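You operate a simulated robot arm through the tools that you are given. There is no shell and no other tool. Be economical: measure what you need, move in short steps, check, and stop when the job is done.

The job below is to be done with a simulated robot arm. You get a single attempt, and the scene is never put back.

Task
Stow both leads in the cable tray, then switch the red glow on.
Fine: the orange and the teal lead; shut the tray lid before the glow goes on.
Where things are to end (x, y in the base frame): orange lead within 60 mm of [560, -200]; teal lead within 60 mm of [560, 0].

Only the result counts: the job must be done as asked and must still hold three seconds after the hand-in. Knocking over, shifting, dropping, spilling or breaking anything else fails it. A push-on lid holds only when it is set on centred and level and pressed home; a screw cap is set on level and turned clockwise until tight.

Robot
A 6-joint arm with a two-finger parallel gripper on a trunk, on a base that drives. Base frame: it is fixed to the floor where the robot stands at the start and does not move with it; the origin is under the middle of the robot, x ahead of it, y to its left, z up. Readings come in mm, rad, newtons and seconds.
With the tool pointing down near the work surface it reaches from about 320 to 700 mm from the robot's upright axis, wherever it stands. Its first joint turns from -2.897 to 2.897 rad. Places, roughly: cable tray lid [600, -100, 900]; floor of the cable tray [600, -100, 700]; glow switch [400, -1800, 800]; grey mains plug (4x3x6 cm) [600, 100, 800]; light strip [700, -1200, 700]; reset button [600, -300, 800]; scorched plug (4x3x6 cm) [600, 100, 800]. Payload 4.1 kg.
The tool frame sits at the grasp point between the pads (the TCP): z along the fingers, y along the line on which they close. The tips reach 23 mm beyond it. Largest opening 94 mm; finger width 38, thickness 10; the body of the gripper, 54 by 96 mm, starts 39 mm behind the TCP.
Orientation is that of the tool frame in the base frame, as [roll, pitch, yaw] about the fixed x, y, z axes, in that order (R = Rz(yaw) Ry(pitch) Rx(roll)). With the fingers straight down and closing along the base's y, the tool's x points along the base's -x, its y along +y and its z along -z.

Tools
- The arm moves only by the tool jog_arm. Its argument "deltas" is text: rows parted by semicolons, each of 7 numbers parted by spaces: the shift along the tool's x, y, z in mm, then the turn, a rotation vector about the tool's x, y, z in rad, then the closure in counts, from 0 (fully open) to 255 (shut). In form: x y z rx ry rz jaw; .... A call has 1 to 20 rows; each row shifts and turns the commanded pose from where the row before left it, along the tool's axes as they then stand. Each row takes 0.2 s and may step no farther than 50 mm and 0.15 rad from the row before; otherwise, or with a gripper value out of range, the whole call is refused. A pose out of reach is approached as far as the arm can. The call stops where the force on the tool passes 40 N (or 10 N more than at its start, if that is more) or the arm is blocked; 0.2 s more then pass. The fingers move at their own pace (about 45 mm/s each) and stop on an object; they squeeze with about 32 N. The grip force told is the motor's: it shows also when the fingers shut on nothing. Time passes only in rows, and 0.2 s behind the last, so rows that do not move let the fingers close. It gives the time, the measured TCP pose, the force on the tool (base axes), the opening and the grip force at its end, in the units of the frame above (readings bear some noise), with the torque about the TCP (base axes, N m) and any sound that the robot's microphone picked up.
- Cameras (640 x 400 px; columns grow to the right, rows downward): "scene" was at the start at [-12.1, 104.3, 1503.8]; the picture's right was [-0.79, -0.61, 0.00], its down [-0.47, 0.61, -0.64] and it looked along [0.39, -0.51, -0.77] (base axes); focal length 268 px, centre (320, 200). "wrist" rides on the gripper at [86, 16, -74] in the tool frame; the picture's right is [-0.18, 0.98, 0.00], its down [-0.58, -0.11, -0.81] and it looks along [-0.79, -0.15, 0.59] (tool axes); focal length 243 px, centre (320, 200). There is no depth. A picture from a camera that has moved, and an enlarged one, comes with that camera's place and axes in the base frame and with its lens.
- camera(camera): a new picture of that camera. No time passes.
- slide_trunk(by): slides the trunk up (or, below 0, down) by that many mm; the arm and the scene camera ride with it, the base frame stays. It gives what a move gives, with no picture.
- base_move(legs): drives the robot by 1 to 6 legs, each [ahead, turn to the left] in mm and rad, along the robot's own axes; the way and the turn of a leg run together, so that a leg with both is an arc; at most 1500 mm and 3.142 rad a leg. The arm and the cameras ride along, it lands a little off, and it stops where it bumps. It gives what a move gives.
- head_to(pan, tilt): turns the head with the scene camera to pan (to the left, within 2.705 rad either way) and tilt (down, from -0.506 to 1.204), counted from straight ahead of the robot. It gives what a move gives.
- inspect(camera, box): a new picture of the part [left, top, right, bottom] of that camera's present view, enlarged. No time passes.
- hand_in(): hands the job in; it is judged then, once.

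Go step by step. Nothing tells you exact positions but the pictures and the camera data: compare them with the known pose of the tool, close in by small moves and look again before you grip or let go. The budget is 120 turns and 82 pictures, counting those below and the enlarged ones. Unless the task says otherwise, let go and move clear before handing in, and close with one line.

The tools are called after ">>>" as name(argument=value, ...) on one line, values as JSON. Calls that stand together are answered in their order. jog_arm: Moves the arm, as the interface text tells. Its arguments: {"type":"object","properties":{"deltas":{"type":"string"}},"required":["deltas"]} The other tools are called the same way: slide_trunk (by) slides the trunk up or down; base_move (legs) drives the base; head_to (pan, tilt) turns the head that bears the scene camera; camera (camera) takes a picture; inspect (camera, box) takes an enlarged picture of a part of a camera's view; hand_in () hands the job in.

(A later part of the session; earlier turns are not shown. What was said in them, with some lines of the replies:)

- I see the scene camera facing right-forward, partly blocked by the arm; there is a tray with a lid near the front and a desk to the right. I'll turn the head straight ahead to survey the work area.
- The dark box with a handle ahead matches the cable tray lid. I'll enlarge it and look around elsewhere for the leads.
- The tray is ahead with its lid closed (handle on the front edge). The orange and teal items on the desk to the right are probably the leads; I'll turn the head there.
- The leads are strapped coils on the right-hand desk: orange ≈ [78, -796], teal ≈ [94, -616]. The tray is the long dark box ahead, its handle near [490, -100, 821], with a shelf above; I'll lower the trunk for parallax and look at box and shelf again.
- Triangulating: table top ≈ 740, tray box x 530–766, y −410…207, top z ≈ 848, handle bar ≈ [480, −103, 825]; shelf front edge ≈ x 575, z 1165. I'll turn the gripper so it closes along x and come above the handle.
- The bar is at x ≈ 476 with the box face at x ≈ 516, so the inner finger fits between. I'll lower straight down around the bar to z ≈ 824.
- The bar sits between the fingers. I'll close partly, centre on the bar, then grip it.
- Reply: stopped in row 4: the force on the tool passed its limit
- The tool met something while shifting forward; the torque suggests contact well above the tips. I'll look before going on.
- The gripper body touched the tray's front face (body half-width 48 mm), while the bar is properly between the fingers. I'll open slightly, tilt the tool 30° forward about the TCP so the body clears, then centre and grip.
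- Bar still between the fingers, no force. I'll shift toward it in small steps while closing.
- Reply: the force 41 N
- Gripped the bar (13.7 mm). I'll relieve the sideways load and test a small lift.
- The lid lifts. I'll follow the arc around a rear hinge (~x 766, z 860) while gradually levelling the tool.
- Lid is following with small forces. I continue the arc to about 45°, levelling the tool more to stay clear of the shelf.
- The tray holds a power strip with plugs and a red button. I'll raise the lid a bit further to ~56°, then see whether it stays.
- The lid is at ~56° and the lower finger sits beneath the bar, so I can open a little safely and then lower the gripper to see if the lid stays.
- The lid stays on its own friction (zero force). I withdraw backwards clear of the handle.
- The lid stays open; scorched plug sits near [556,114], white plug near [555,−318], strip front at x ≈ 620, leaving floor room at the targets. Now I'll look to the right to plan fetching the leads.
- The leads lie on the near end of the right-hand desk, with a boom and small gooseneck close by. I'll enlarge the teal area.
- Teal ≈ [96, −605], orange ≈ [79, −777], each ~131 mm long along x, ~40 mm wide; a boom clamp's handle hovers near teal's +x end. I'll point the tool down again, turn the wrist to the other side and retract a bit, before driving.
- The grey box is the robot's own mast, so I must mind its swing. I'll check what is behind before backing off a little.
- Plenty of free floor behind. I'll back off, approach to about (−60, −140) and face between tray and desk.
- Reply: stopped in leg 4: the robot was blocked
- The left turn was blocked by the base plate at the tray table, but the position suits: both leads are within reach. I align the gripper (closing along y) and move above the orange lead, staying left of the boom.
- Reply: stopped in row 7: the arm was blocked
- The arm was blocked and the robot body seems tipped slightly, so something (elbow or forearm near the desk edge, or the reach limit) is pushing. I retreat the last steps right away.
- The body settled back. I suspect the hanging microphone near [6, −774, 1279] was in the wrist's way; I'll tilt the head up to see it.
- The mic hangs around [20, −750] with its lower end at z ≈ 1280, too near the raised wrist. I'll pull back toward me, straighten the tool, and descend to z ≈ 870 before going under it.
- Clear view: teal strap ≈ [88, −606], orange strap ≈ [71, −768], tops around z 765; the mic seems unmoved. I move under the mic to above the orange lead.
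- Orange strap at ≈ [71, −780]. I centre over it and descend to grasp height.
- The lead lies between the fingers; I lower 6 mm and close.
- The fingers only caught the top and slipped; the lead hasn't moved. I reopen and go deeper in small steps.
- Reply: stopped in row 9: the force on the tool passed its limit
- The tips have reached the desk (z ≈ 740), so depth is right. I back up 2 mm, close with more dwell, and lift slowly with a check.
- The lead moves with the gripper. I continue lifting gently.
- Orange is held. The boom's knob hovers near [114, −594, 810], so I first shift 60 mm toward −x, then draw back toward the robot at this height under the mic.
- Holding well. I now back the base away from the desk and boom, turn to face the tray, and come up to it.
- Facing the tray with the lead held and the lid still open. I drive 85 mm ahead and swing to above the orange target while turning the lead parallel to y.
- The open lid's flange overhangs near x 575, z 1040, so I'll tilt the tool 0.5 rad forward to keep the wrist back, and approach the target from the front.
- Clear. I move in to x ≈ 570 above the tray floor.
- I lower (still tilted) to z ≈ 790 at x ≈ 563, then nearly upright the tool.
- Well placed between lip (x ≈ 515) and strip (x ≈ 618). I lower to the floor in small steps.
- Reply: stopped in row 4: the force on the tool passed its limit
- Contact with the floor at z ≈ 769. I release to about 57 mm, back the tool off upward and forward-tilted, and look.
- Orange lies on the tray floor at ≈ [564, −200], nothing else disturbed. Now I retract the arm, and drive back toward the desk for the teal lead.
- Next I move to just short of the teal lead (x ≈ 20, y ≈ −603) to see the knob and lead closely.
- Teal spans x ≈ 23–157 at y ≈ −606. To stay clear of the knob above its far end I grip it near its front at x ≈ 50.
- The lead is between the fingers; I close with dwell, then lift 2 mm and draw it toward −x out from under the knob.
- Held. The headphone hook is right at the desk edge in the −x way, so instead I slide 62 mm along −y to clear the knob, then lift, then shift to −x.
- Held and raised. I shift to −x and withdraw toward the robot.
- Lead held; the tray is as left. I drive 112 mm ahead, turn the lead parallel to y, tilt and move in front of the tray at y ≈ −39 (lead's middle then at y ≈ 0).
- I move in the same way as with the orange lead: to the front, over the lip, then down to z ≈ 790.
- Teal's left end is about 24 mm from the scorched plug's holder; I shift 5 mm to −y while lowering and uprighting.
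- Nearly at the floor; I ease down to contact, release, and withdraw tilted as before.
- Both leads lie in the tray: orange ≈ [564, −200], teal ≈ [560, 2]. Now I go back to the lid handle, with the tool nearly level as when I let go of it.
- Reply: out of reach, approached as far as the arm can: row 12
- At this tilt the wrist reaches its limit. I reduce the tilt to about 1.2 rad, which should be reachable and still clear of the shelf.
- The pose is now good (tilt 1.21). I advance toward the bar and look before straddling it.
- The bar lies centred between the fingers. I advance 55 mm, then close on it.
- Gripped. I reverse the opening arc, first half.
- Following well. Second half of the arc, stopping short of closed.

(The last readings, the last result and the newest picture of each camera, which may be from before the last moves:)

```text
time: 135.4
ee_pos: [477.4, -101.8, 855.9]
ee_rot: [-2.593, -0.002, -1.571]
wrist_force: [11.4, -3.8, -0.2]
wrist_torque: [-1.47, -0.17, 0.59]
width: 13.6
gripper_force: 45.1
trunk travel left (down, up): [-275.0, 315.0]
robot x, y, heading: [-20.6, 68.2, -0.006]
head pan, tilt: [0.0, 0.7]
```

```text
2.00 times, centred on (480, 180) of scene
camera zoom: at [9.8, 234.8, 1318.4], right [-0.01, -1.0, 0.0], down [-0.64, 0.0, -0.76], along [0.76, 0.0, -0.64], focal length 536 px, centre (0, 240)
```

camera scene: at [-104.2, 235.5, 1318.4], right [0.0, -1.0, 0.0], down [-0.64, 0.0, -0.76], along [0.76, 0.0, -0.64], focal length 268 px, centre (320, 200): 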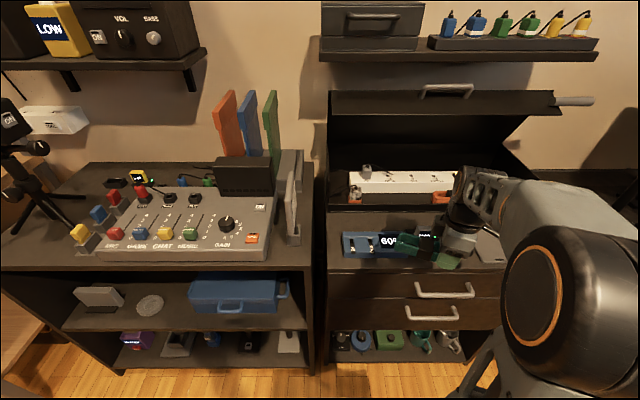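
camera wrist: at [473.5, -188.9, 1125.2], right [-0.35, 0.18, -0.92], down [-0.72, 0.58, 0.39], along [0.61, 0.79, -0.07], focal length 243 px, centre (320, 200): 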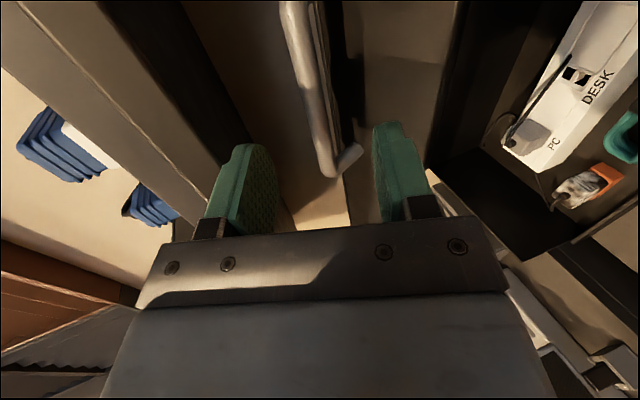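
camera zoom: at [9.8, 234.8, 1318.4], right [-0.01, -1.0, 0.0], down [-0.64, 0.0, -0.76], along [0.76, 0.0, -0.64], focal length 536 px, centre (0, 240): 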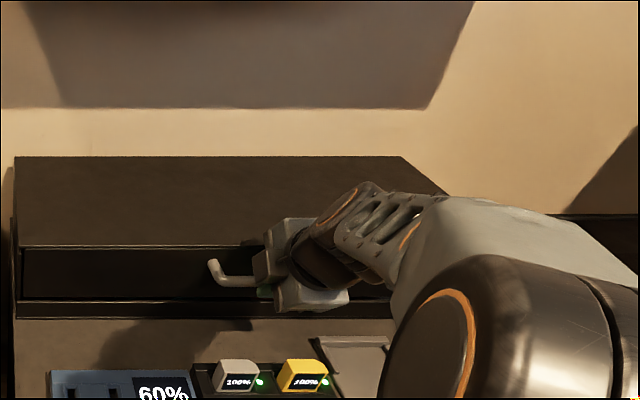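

Nearly shut, about 25 mm to go. I continue straight down in small rows until it seats.

>>> jog_arm(deltas="0 4 6.9 0 0 0 255;0 4 6.9 0 0 0 255;0 3 5.2 0 0 0 255;0 2 3.5 0 0 0 255;0 2 3.5 0 0 0 255;0 1 1.7 0 0 0 255")

```text
time: 136.3
ee_pos: [478.8, -102.1, 842.7]
ee_rot: [-2.574, -0.007, -1.573]
wrist_force: [-9.2, 1.9, 12.8]
wrist_torque: [0.26, 0.08, 0.82]
width: 13.6
gripper_force: 44.9
trunk travel left (down, up): [-275.0, 315.0]
robot x, y, heading: [-16.7, 70.3, -0.007]
head pan, tilt: [0.0, 0.7]
stopped in row 4: the force on the tool passed its limit (the readings are from after the stop); the commanded pose is now the measured one
```

It stopped with an upward reaction; I check whether the lid is really seated.

>>> inspect(camera="scene", box=[320, 150, 480, 250])

>>> camera(camera="wrist")

```text
4.00 times, centred on (400, 200) of scene
camera zoom: at [6.8, 235.4, 1318.3], right [-0.01, -1.0, 0.0], down [-0.64, 0.0, -0.77], along [0.77, 0.0, -0.64], focal length 1073 px, centre (0, 200)
```

zoom: 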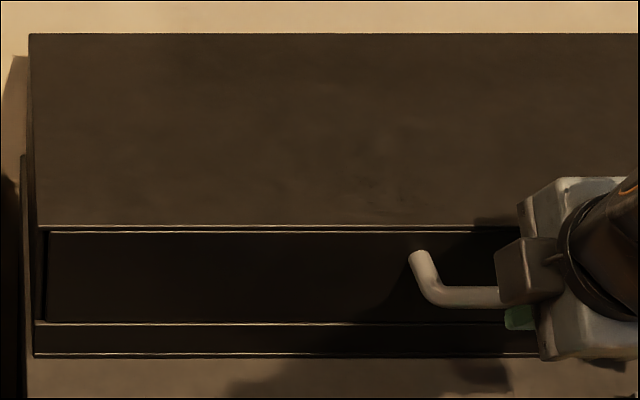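

```text
13 pictures are left
camera wrist: at [422.6, -187.9, 896.2], right [-0.83, 0.18, -0.53], down [-0.34, 0.59, 0.73], along [0.45, 0.79, -0.42], focal length 243 px, centre (320, 200)
```

wrist: 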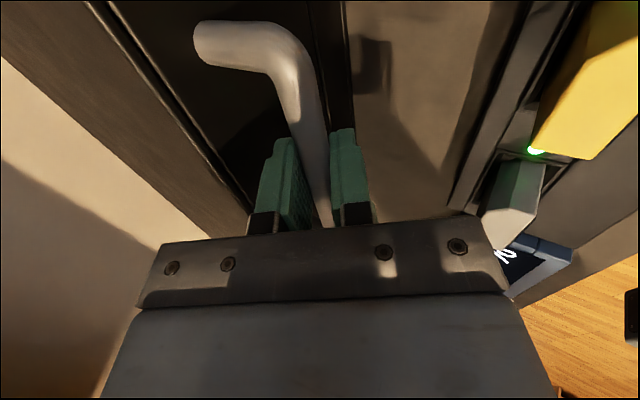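

The lid's front edge is at the same height as at the start (z ≈ 872), so it is shut. I open the jaws and withdraw along the tool axis.

>>> jog_arm(deltas="0 0 0 0 0 0 200;0 0 0 0 0 0 150;0 0 0 0 0 0 125;0 0 0 0 0 0 125;0 0 -8 0 0 0 125;0 0 -15 0 0 0 125;0 0 -25 0 0 0 125;0 0 -40 0 0 0 125;0 0 -40 0 0 0 125;0 0 0 0 0 0 125")

>>> inspect(camera="scene", box=[320, 130, 560, 280])

```text
time: 138.5
ee_pos: [409.2, -102.1, 949.1]
ee_rot: [-2.576, -0.003, -1.573]
wrist_force: [0.3, 0.3, -0.5]
wrist_torque: [0.02, 0.01, -0.03]
width: 47.9
gripper_force: 0.1
trunk travel left (down, up): [-275.0, 315.0]
robot x, y, heading: [-19.2, 67.1, -0.003]
head pan, tilt: [0.0, 0.7]
```

```text
2.67 times, centred on (440, 205) of scene
camera zoom: at [8.4, 235.0, 1318.4], right [-0.01, -1.0, 0.0], down [-0.64, 0.0, -0.77], along [0.77, 0.0, -0.64], focal length 715 px, centre (0, 187)
```

zoom: 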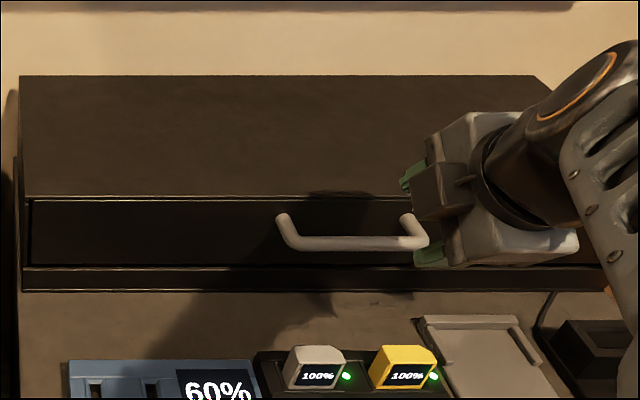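

The lid looks shut but may have sprung up a few millimetres. I'll press the front of its top gently with closed fingers to make sure it is home.

>>> jog_arm(deltas="0 0 0 0 0 0 255;0 -23.4 20.5 0 0 0 255;0 -23.4 20.5 0 0 0 255;0 -23.4 20.5 0 0 0 255;0 -23.4 20.5 0 0 0 255;0 0 0 0 0 0 255;0 2.7 4.2 0 0 0 255;0 2.7 4.2 0 0 0 255;0 2.7 4.2 0 0 0 255;0 2.7 4.2 0 0 0 255;0 2.7 4.2 0 0 0 255;0 2.7 4.2 0 0 0 255;0 2.7 4.2 0 0 0 255;0 2.7 4.2 0 0 0 255;0 2.7 4.2 0 0 0 255;0 2.7 4.2 0 0 0 255;0 2.7 4.2 0 0 0 255;0 2.7 4.2 0 0 0 255;0 2.7 4.2 0 0 0 255")

```text
time: 141.9
ee_pos: [532.5, -103.3, 890.9]
ee_rot: [-2.556, -0.012, -1.577]
wrist_force: [-11.4, 3.2, 16.7]
wrist_torque: [0.38, 0.22, 0.25]
width: 0.0
gripper_force: 32.0
trunk travel left (down, up): [-275.0, 315.0]
robot x, y, heading: [-16.5, 66.0, -0.003]
head pan, tilt: [0.0, 0.7]
stopped in row 16: the force on the tool passed its limit (the readings are from after the stop); the commanded pose is now the measured one
```

The lid top stands at z ≈ 871 under pressure, as at the start, so it is home. I withdraw and drive round the desk's open side toward the far glow switch to look for it.

>>> jog_arm(deltas="0 0 -10 0 0 0 255;0 0 -30 0 0 0 255;0 0 -45 0 0 0 255;0 0 -45 0 0 0 255;0 30 0 0 0 0 255;0 0 0 0 0 0 255")

>>> inspect(camera="scene", box=[320, 130, 560, 280])

>>> base_move(legs=[[-430, 0], [0, -1.57], [1000, 0]])

>>> head_to(pan=0.5, tilt=0.4)

>>> camera(camera="scene")

```text
time: 143.3
ee_pos: [436.5, -100.9, 982.7]
ee_rot: [-2.562, -0.01, -1.577]
wrist_force: [0.1, 0.4, -0.2]
wrist_torque: [0.0, -0.02, 0.01]
width: 0.0
gripper_force: 31.5
trunk travel left (down, up): [-275.0, 315.0]
robot x, y, heading: [-19.3, 72.8, -0.005]
head pan, tilt: [0.0, 0.7]
```

```text
2.67 times, centred on (440, 205) of scene
camera zoom: at [8.4, 235.0, 1318.4], right [-0.01, -1.0, 0.0], down [-0.64, 0.0, -0.77], along [0.77, 0.0, -0.64], focal length 715 px, centre (0, 187)
```

zoom: 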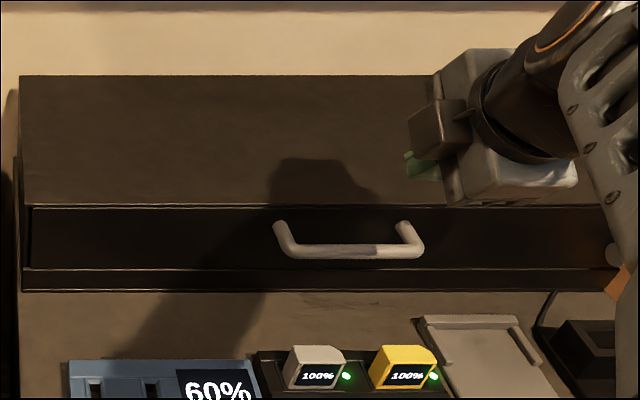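

```text
time: 154.7
ee_pos: [-629.2, -1406.7, 980.1]
ee_rot: [-2.56, -0.011, 3.135]
wrist_force: [-0.4, -0.3, 0.3]
wrist_torque: [-0.01, -0.01, 0.02]
width: 0.0
gripper_force: 32.2
trunk travel left (down, up): [-275.0, 315.0]
robot x, y, heading: [-456.7, -955.4, -1.581]
head pan, tilt: [0.0, 0.7]
```

```text
time: 155.6
ee_pos: [-628.1, -1406.4, 981.4]
ee_rot: [-2.561, -0.011, 3.133]
wrist_force: [0.4, 0.5, -0.3]
wrist_torque: [0.0, 0.0, 0.02]
width: 0.0
gripper_force: 32.2
trunk travel left (down, up): [-275.0, 315.0]
robot x, y, heading: [-459.0, -955.8, -1.575]
head pan, tilt: [0.499, 0.4]
```

```text
10 pictures are left
camera scene: at [-245.3, -976.2, 1345.2], right [-0.88, -0.47, 0.0], down [-0.18, 0.34, -0.92], along [0.43, -0.81, -0.39], focal length 268 px, centre (320, 200)
```

scene: 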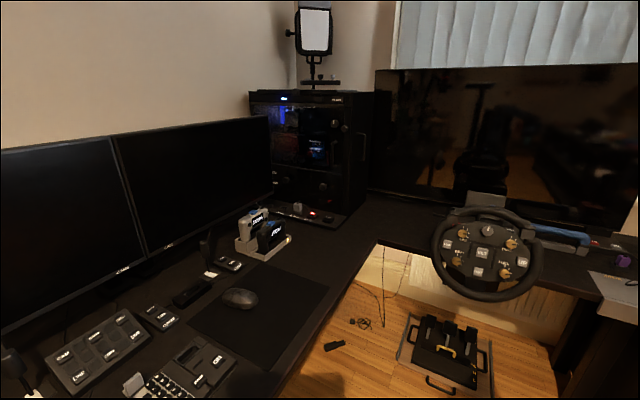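

The lid is now visibly fully shut. Ahead, near the predicted spot of the glow switch, a small panel with a red LED lies in front of the PC case; I zoom in on it.

>>> inspect(camera="scene", box=[220, 170, 380, 270])

```text
4.00 times, centred on (300, 220) of scene
camera zoom: at [-245.3, -976.2, 1345.2], right [-0.88, -0.47, 0.0], down [-0.18, 0.34, -0.92], along [0.43, -0.81, -0.39], focal length 1073 px, centre (400, 120)
```

zoom: 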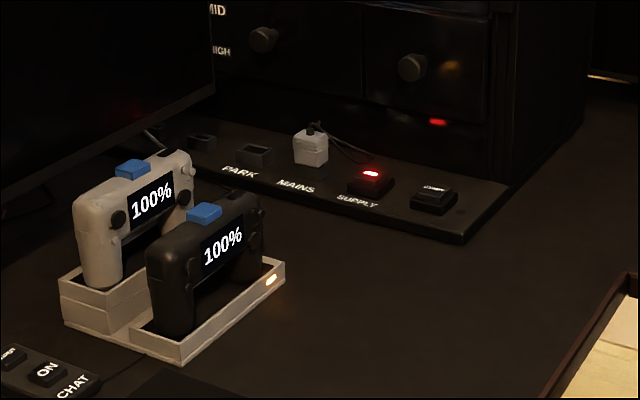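

The panel beside the PC (PARK/MAINS/SUPPLY) is farther than the given switch place; the spot around [400, −1800] is hidden behind the docked controllers. I raise the trunk for clearance and view, drive on and turn to face the desk.

>>> slide_trunk(by=200)

>>> base_move(legs=[[470, 0], [0, 1.57]])

>>> head_to(pan=-0.55, tilt=0.65)

>>> camera(camera="scene")

```text
time: 157.8
ee_pos: [-628.7, -1407.6, 1181.7]
ee_rot: [-2.56, -0.01, 3.135]
wrist_force: [-0.3, 0.4, 0.7]
wrist_torque: [-0.01, -0.01, 0.01]
width: 0.0
gripper_force: 32.0
trunk travel left (down, up): [-475.0, 115.0]
robot x, y, heading: [-454.7, -954.6, -1.579]
head pan, tilt: [0.499, 0.4]
```

```text
time: 164.5
ee_pos: [-4.6, -1601.4, 1181.5]
ee_rot: [-2.562, -0.01, -1.571]
wrist_force: [0.8, -0.3, 0.3]
wrist_torque: [-0.01, 0.03, -0.02]
width: 0.2
gripper_force: 32.5
trunk travel left (down, up): [-475.0, 115.0]
robot x, y, heading: [-463.2, -1430.9, -0.003]
head pan, tilt: [0.499, 0.4]
```

```text
time: 165.8
ee_pos: [-4.6, -1601.0, 1180.9]
ee_rot: [-2.561, -0.012, -1.571]
wrist_force: [0.2, -0.1, -0.3]
wrist_torque: [0.0, 0.01, 0.03]
width: 0.0
gripper_force: 32.2
trunk travel left (down, up): [-475.0, 115.0]
robot x, y, heading: [-460.2, -1435.9, 0.001]
head pan, tilt: [-0.55, 0.649]
```

```text
8 pictures are left
camera scene: at [-444.5, -1311.9, 1522.8], right [-0.52, -0.85, 0.0], down [-0.52, 0.32, -0.8], along [0.68, -0.42, -0.6], focal length 268 px, centre (320, 200)
```

scene: 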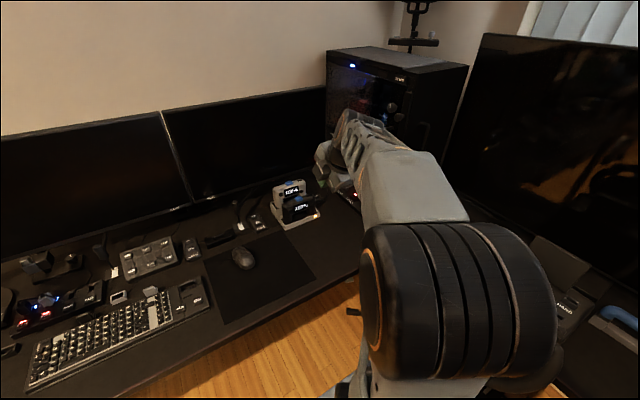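

The predicted spot falls just right of the controller dock, partly behind the gripper. I enlarge that region.

>>> inspect(camera="scene", box=[240, 160, 368, 240])

```text
5.00 times, centred on (304, 200) of scene
camera zoom: at [-444.5, -1311.9, 1522.8], right [-0.52, -0.85, 0.0], down [-0.52, 0.32, -0.8], along [0.68, -0.42, -0.6], focal length 1341 px, centre (400, 200)
```

zoom: 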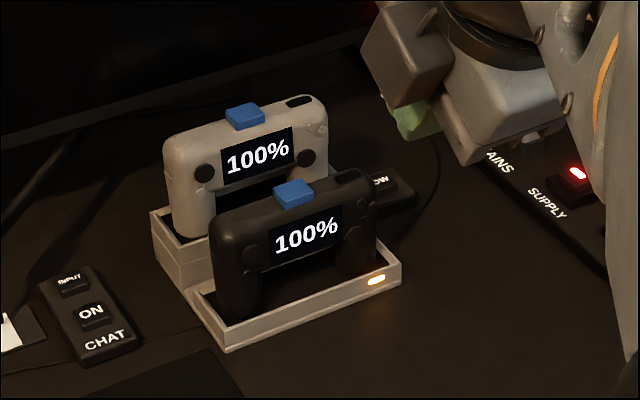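

I spot the switch: a small black box labelled "(GL)OW" right behind the controller dock, at about [437, −1847]. I drive closer.

>>> base_move(legs=[[0, -0.15], [355, 0]])

```text
time: 168.7
ee_pos: [315.4, -1718.0, 1180.9]
ee_rot: [-2.563, -0.011, -1.719]
wrist_force: [-0.2, -0.6, -0.3]
wrist_torque: [-0.02, -0.04, 0.02]
width: 0.0
gripper_force: 32.2
trunk travel left (down, up): [-475.0, 115.0]
robot x, y, heading: [-110.9, -1485.5, -0.144]
head pan, tilt: [-0.55, 0.649]
```

Now within reach. I set the tool upright and move above the switch, high enough to view it with the wrist camera.

>>> jog_arm(deltas="0 0 0 -0.145 0 0 255;0 0 0 -0.145 0 0 255;0 0 0 -0.145 0 0 255;0 0 0 -0.143 0 0 255;0 0 0 0 0 -0.074 255;0 0 0 0 0 -0.074 255;29.5 -20.3 38.5 0 0 0 255;29.5 -20.3 38.5 0 0 0 255;29.5 -20.3 38.5 0 0 0 255;29.5 -20.3 38.5 0 0 0 255;29.5 -20.3 38.5 0 0 0 255;29.5 -20.3 38.5 0 0 0 255;0 0 0 0 0 0 255")

>>> camera(camera="wrist")

```text
refused: row 7 steps farther than a row can; nothing moved
```

```text
6 pictures are left
camera wrist: at [247.4, -1794.9, 1234.9], right [-0.79, 0.3, -0.54], down [-0.26, 0.63, 0.73], along [0.56, 0.71, -0.42], focal length 243 px, centre (320, 200)
```

wrist: 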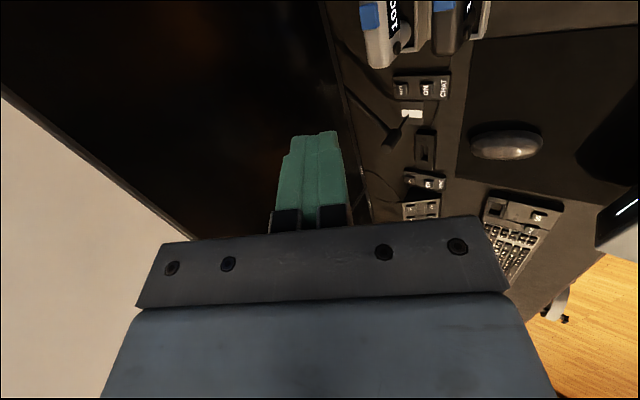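

The step was slightly too long; I repeat with shorter rows.

>>> jog_arm(deltas="0 0 0 -0.145 0 0 255;0 0 0 -0.145 0 0 255;0 0 0 -0.145 0 0 255;0 0 0 -0.143 0 0 255;0 0 0 0 0 -0.074 255;0 0 0 0 0 -0.074 255;25.3 -17.4 33 0 0 0 255;25.3 -17.4 33 0 0 0 255;25.3 -17.4 33 0 0 0 255;25.3 -17.4 33 0 0 0 255;25.3 -17.4 33 0 0 0 255;25.3 -17.4 33 0 0 0 255;25.3 -17.4 33 0 0 0 255;0 0 0 0 0 0 255")

```text
time: 171.7
ee_pos: [436.8, -1898.3, 950.9]
ee_rot: [3.141, -0.011, -1.57]
wrist_force: [-0.6, -0.6, 0.1]
wrist_torque: [0.01, 0.01, 0.0]
width: 0.0
gripper_force: 32.3
trunk travel left (down, up): [-475.0, 115.0]
robot x, y, heading: [-113.3, -1480.5, -0.149]
head pan, tilt: [-0.55, 0.649]
```

In position above and just past the switch; I take a wrist view.

>>> camera(camera="wrist")

```text
5 pictures are left
camera wrist: at [419.7, -1983.9, 1025.8], right [-0.98, 0.18, 0.0], down [0.11, 0.59, 0.8], along [0.15, 0.79, -0.6], focal length 243 px, centre (320, 200)
```

wrist: 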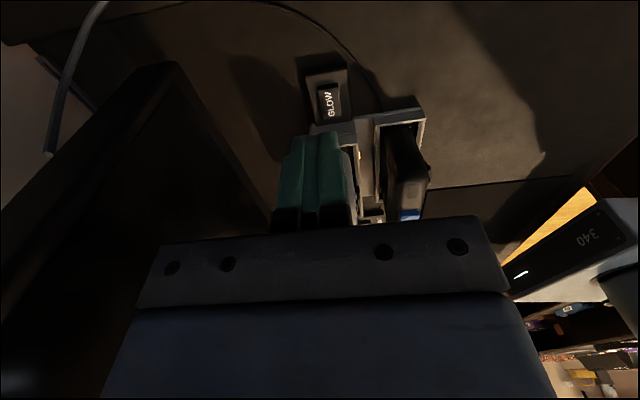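

The GLOW rocker is at ≈ [441, −1831], right next to the dock. I enlarge it to see its form before pressing.

>>> inspect(camera="wrist", box=[280, 45, 376, 135])

```text
4.44 times, centred on (328, 90) of wrist
camera zoom: at [419.7, -1983.9, 1025.8], right [-0.98, 0.18, 0.0], down [0.11, 0.59, 0.8], along [0.15, 0.79, -0.6], focal length 1078 px, centre (284, 689)
```

zoom: 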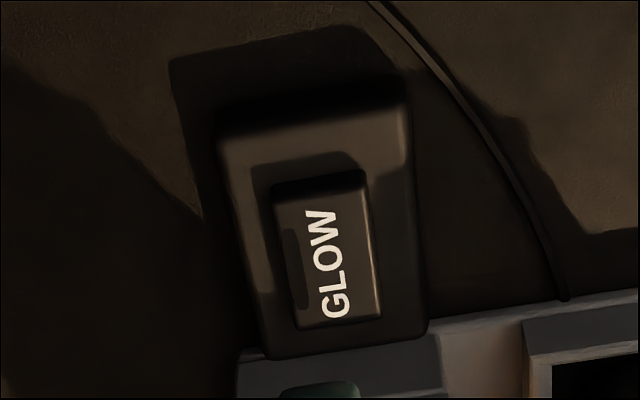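

It is a push button with an unlit indicator strip. I centre the closed fingertips over it (y −1837, to keep off the dock) and descend to just above it.

>>> jog_arm(deltas="-20 -0.5 0 0 0.005 0 255;-20 -0.5 0 0 0.005 0 255;-21 -0.5 0 0 0 0 255;0 0 40 0 0 0 255;0 0 40 0 0 0 255;0 0 30 0 0 0 255;0 0 20 0 0 0 255;0 0 0 0 0 0 255")

```text
time: 173.5
ee_pos: [438.0, -1840.3, 819.8]
ee_rot: [3.14, -0.022, -1.57]
wrist_force: [0.3, 0.5, 1.3]
wrist_torque: [0.03, 0.0, -0.03]
width: 0.0
gripper_force: 31.6
trunk travel left (down, up): [-475.0, 115.0]
robot x, y, heading: [-110.1, -1484.7, -0.152]
head pan, tilt: [-0.55, 0.649]
```

Just above the button. I level the tool and press down in small rows until force or a click.

>>> jog_arm(deltas="-4 0 0 0 -0.02 0 255;0 0 4 0 0 0 255;0 0 4 0 0 0 255;0 0 3 0 0 0 255;0 0 3 0 0 0 255;0 0 3 0 0 0 255;0 0 3 0 0 0 255")

```text
time: 175.1
ee_pos: [437.3, -1834.5, 800.5]
ee_rot: [-3.14, 0.0, -1.57]
wrist_force: [0.4, 0.0, 0.2]
wrist_torque: [0.02, 0.01, -0.01]
width: 0.0
gripper_force: 31.8
trunk travel left (down, up): [-475.0, 115.0]
robot x, y, heading: [-112.1, -1480.9, -0.148]
head pan, tilt: [-0.55, 0.649]
```

No contact yet at tip height 777; I continue down in 2–3 mm rows.

>>> jog_arm(deltas="0 0 3 0 0 0 255;0 0 3 0 0 0 255;0 0 2 0 0 0 255;0 0 2 0 0 0 255;0 0 2 0 0 0 255")

```text
time: 176.3
ee_pos: [438.7, -1835.0, 789.8]
ee_rot: [-3.141, 0.001, -1.571]
wrist_force: [0.4, 0.4, 0.2]
wrist_torque: [0.0, 0.02, 0.02]
width: 0.2
gripper_force: 31.8
trunk travel left (down, up): [-475.0, 115.0]
robot x, y, heading: [-111.0, -1487.5, -0.15]
head pan, tilt: [-0.55, 0.649]
```

Still free at tip height 767; continuing gently.

>>> jog_arm(deltas="-4 0 2 0 0 0 255;0 0 2 0 0 0 255;0 0 2 0 0 0 255;0 0 2 0 0 0 255;0 0 2 0 0 0 255")

```text
time: 177.5
ee_pos: [439.0, -1831.8, 781.1]
ee_rot: [-3.138, -0.003, -1.572]
wrist_force: [-0.3, 2.1, 14.1]
wrist_torque: [0.09, -0.01, -0.04]
width: 0.1
gripper_force: 31.7
trunk travel left (down, up): [-475.0, 115.0]
robot x, y, heading: [-110.5, -1484.7, -0.145]
head pan, tilt: [-0.55, 0.649]
heard: click
```

A click was heard at the press. I lift straight up and look at the indicator.

>>> jog_arm(deltas="0 0 -5 0 0 0 255;0 0 -15 0 0 0 255;0 0 -40 0 0 0 255;0 0 -40 0 0 0 255;0 0 -40 0 0 0 255;30 0 -30 0 0 0 255;30 0 0 0 0 0 255;0 0 0 0 0 0 255")

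>>> camera(camera="wrist")

```text
time: 179.3
ee_pos: [439.5, -1890.8, 948.1]
ee_rot: [3.141, 0.0, -1.57]
wrist_force: [0.5, 0.2, 0.2]
wrist_torque: [0.03, -0.03, -0.01]
width: 0.1
gripper_force: 31.6
trunk travel left (down, up): [-475.0, 115.0]
robot x, y, heading: [-111.5, -1486.5, -0.148]
head pan, tilt: [-0.55, 0.649]
```

```text
3 pictures are left
camera wrist: at [421.8, -1977.4, 1022.3], right [-0.98, 0.18, 0.0], down [0.11, 0.58, 0.81], along [0.15, 0.79, -0.59], focal length 243 px, centre (320, 200)
```

wrist: 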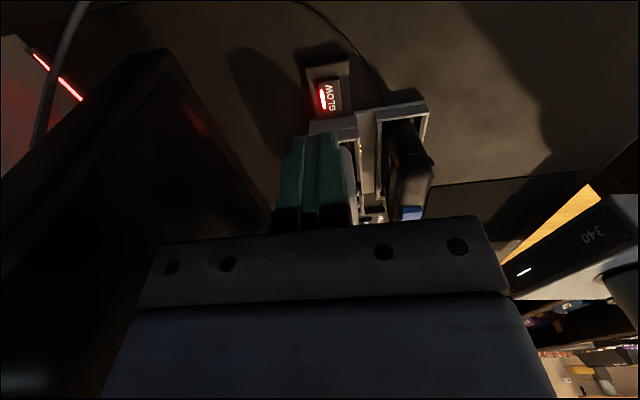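

The GLOW button now shows red and the red light strip behind the monitors is lit. The lid is shut with both leads inside and the arm is clear, so I hand in.

>>> hand_in()

```text
The job is handed in.
```

The orange lead (about [564, −200]) and the teal lead (about [560, 2]) are in the cable tray, the lid was shut before the switch was pressed, and the red glow is on; while reaching for the leads the arm was blocked once near the desk microphone, which looked unmoved afterwards, though I couldn't rule out a small shift.
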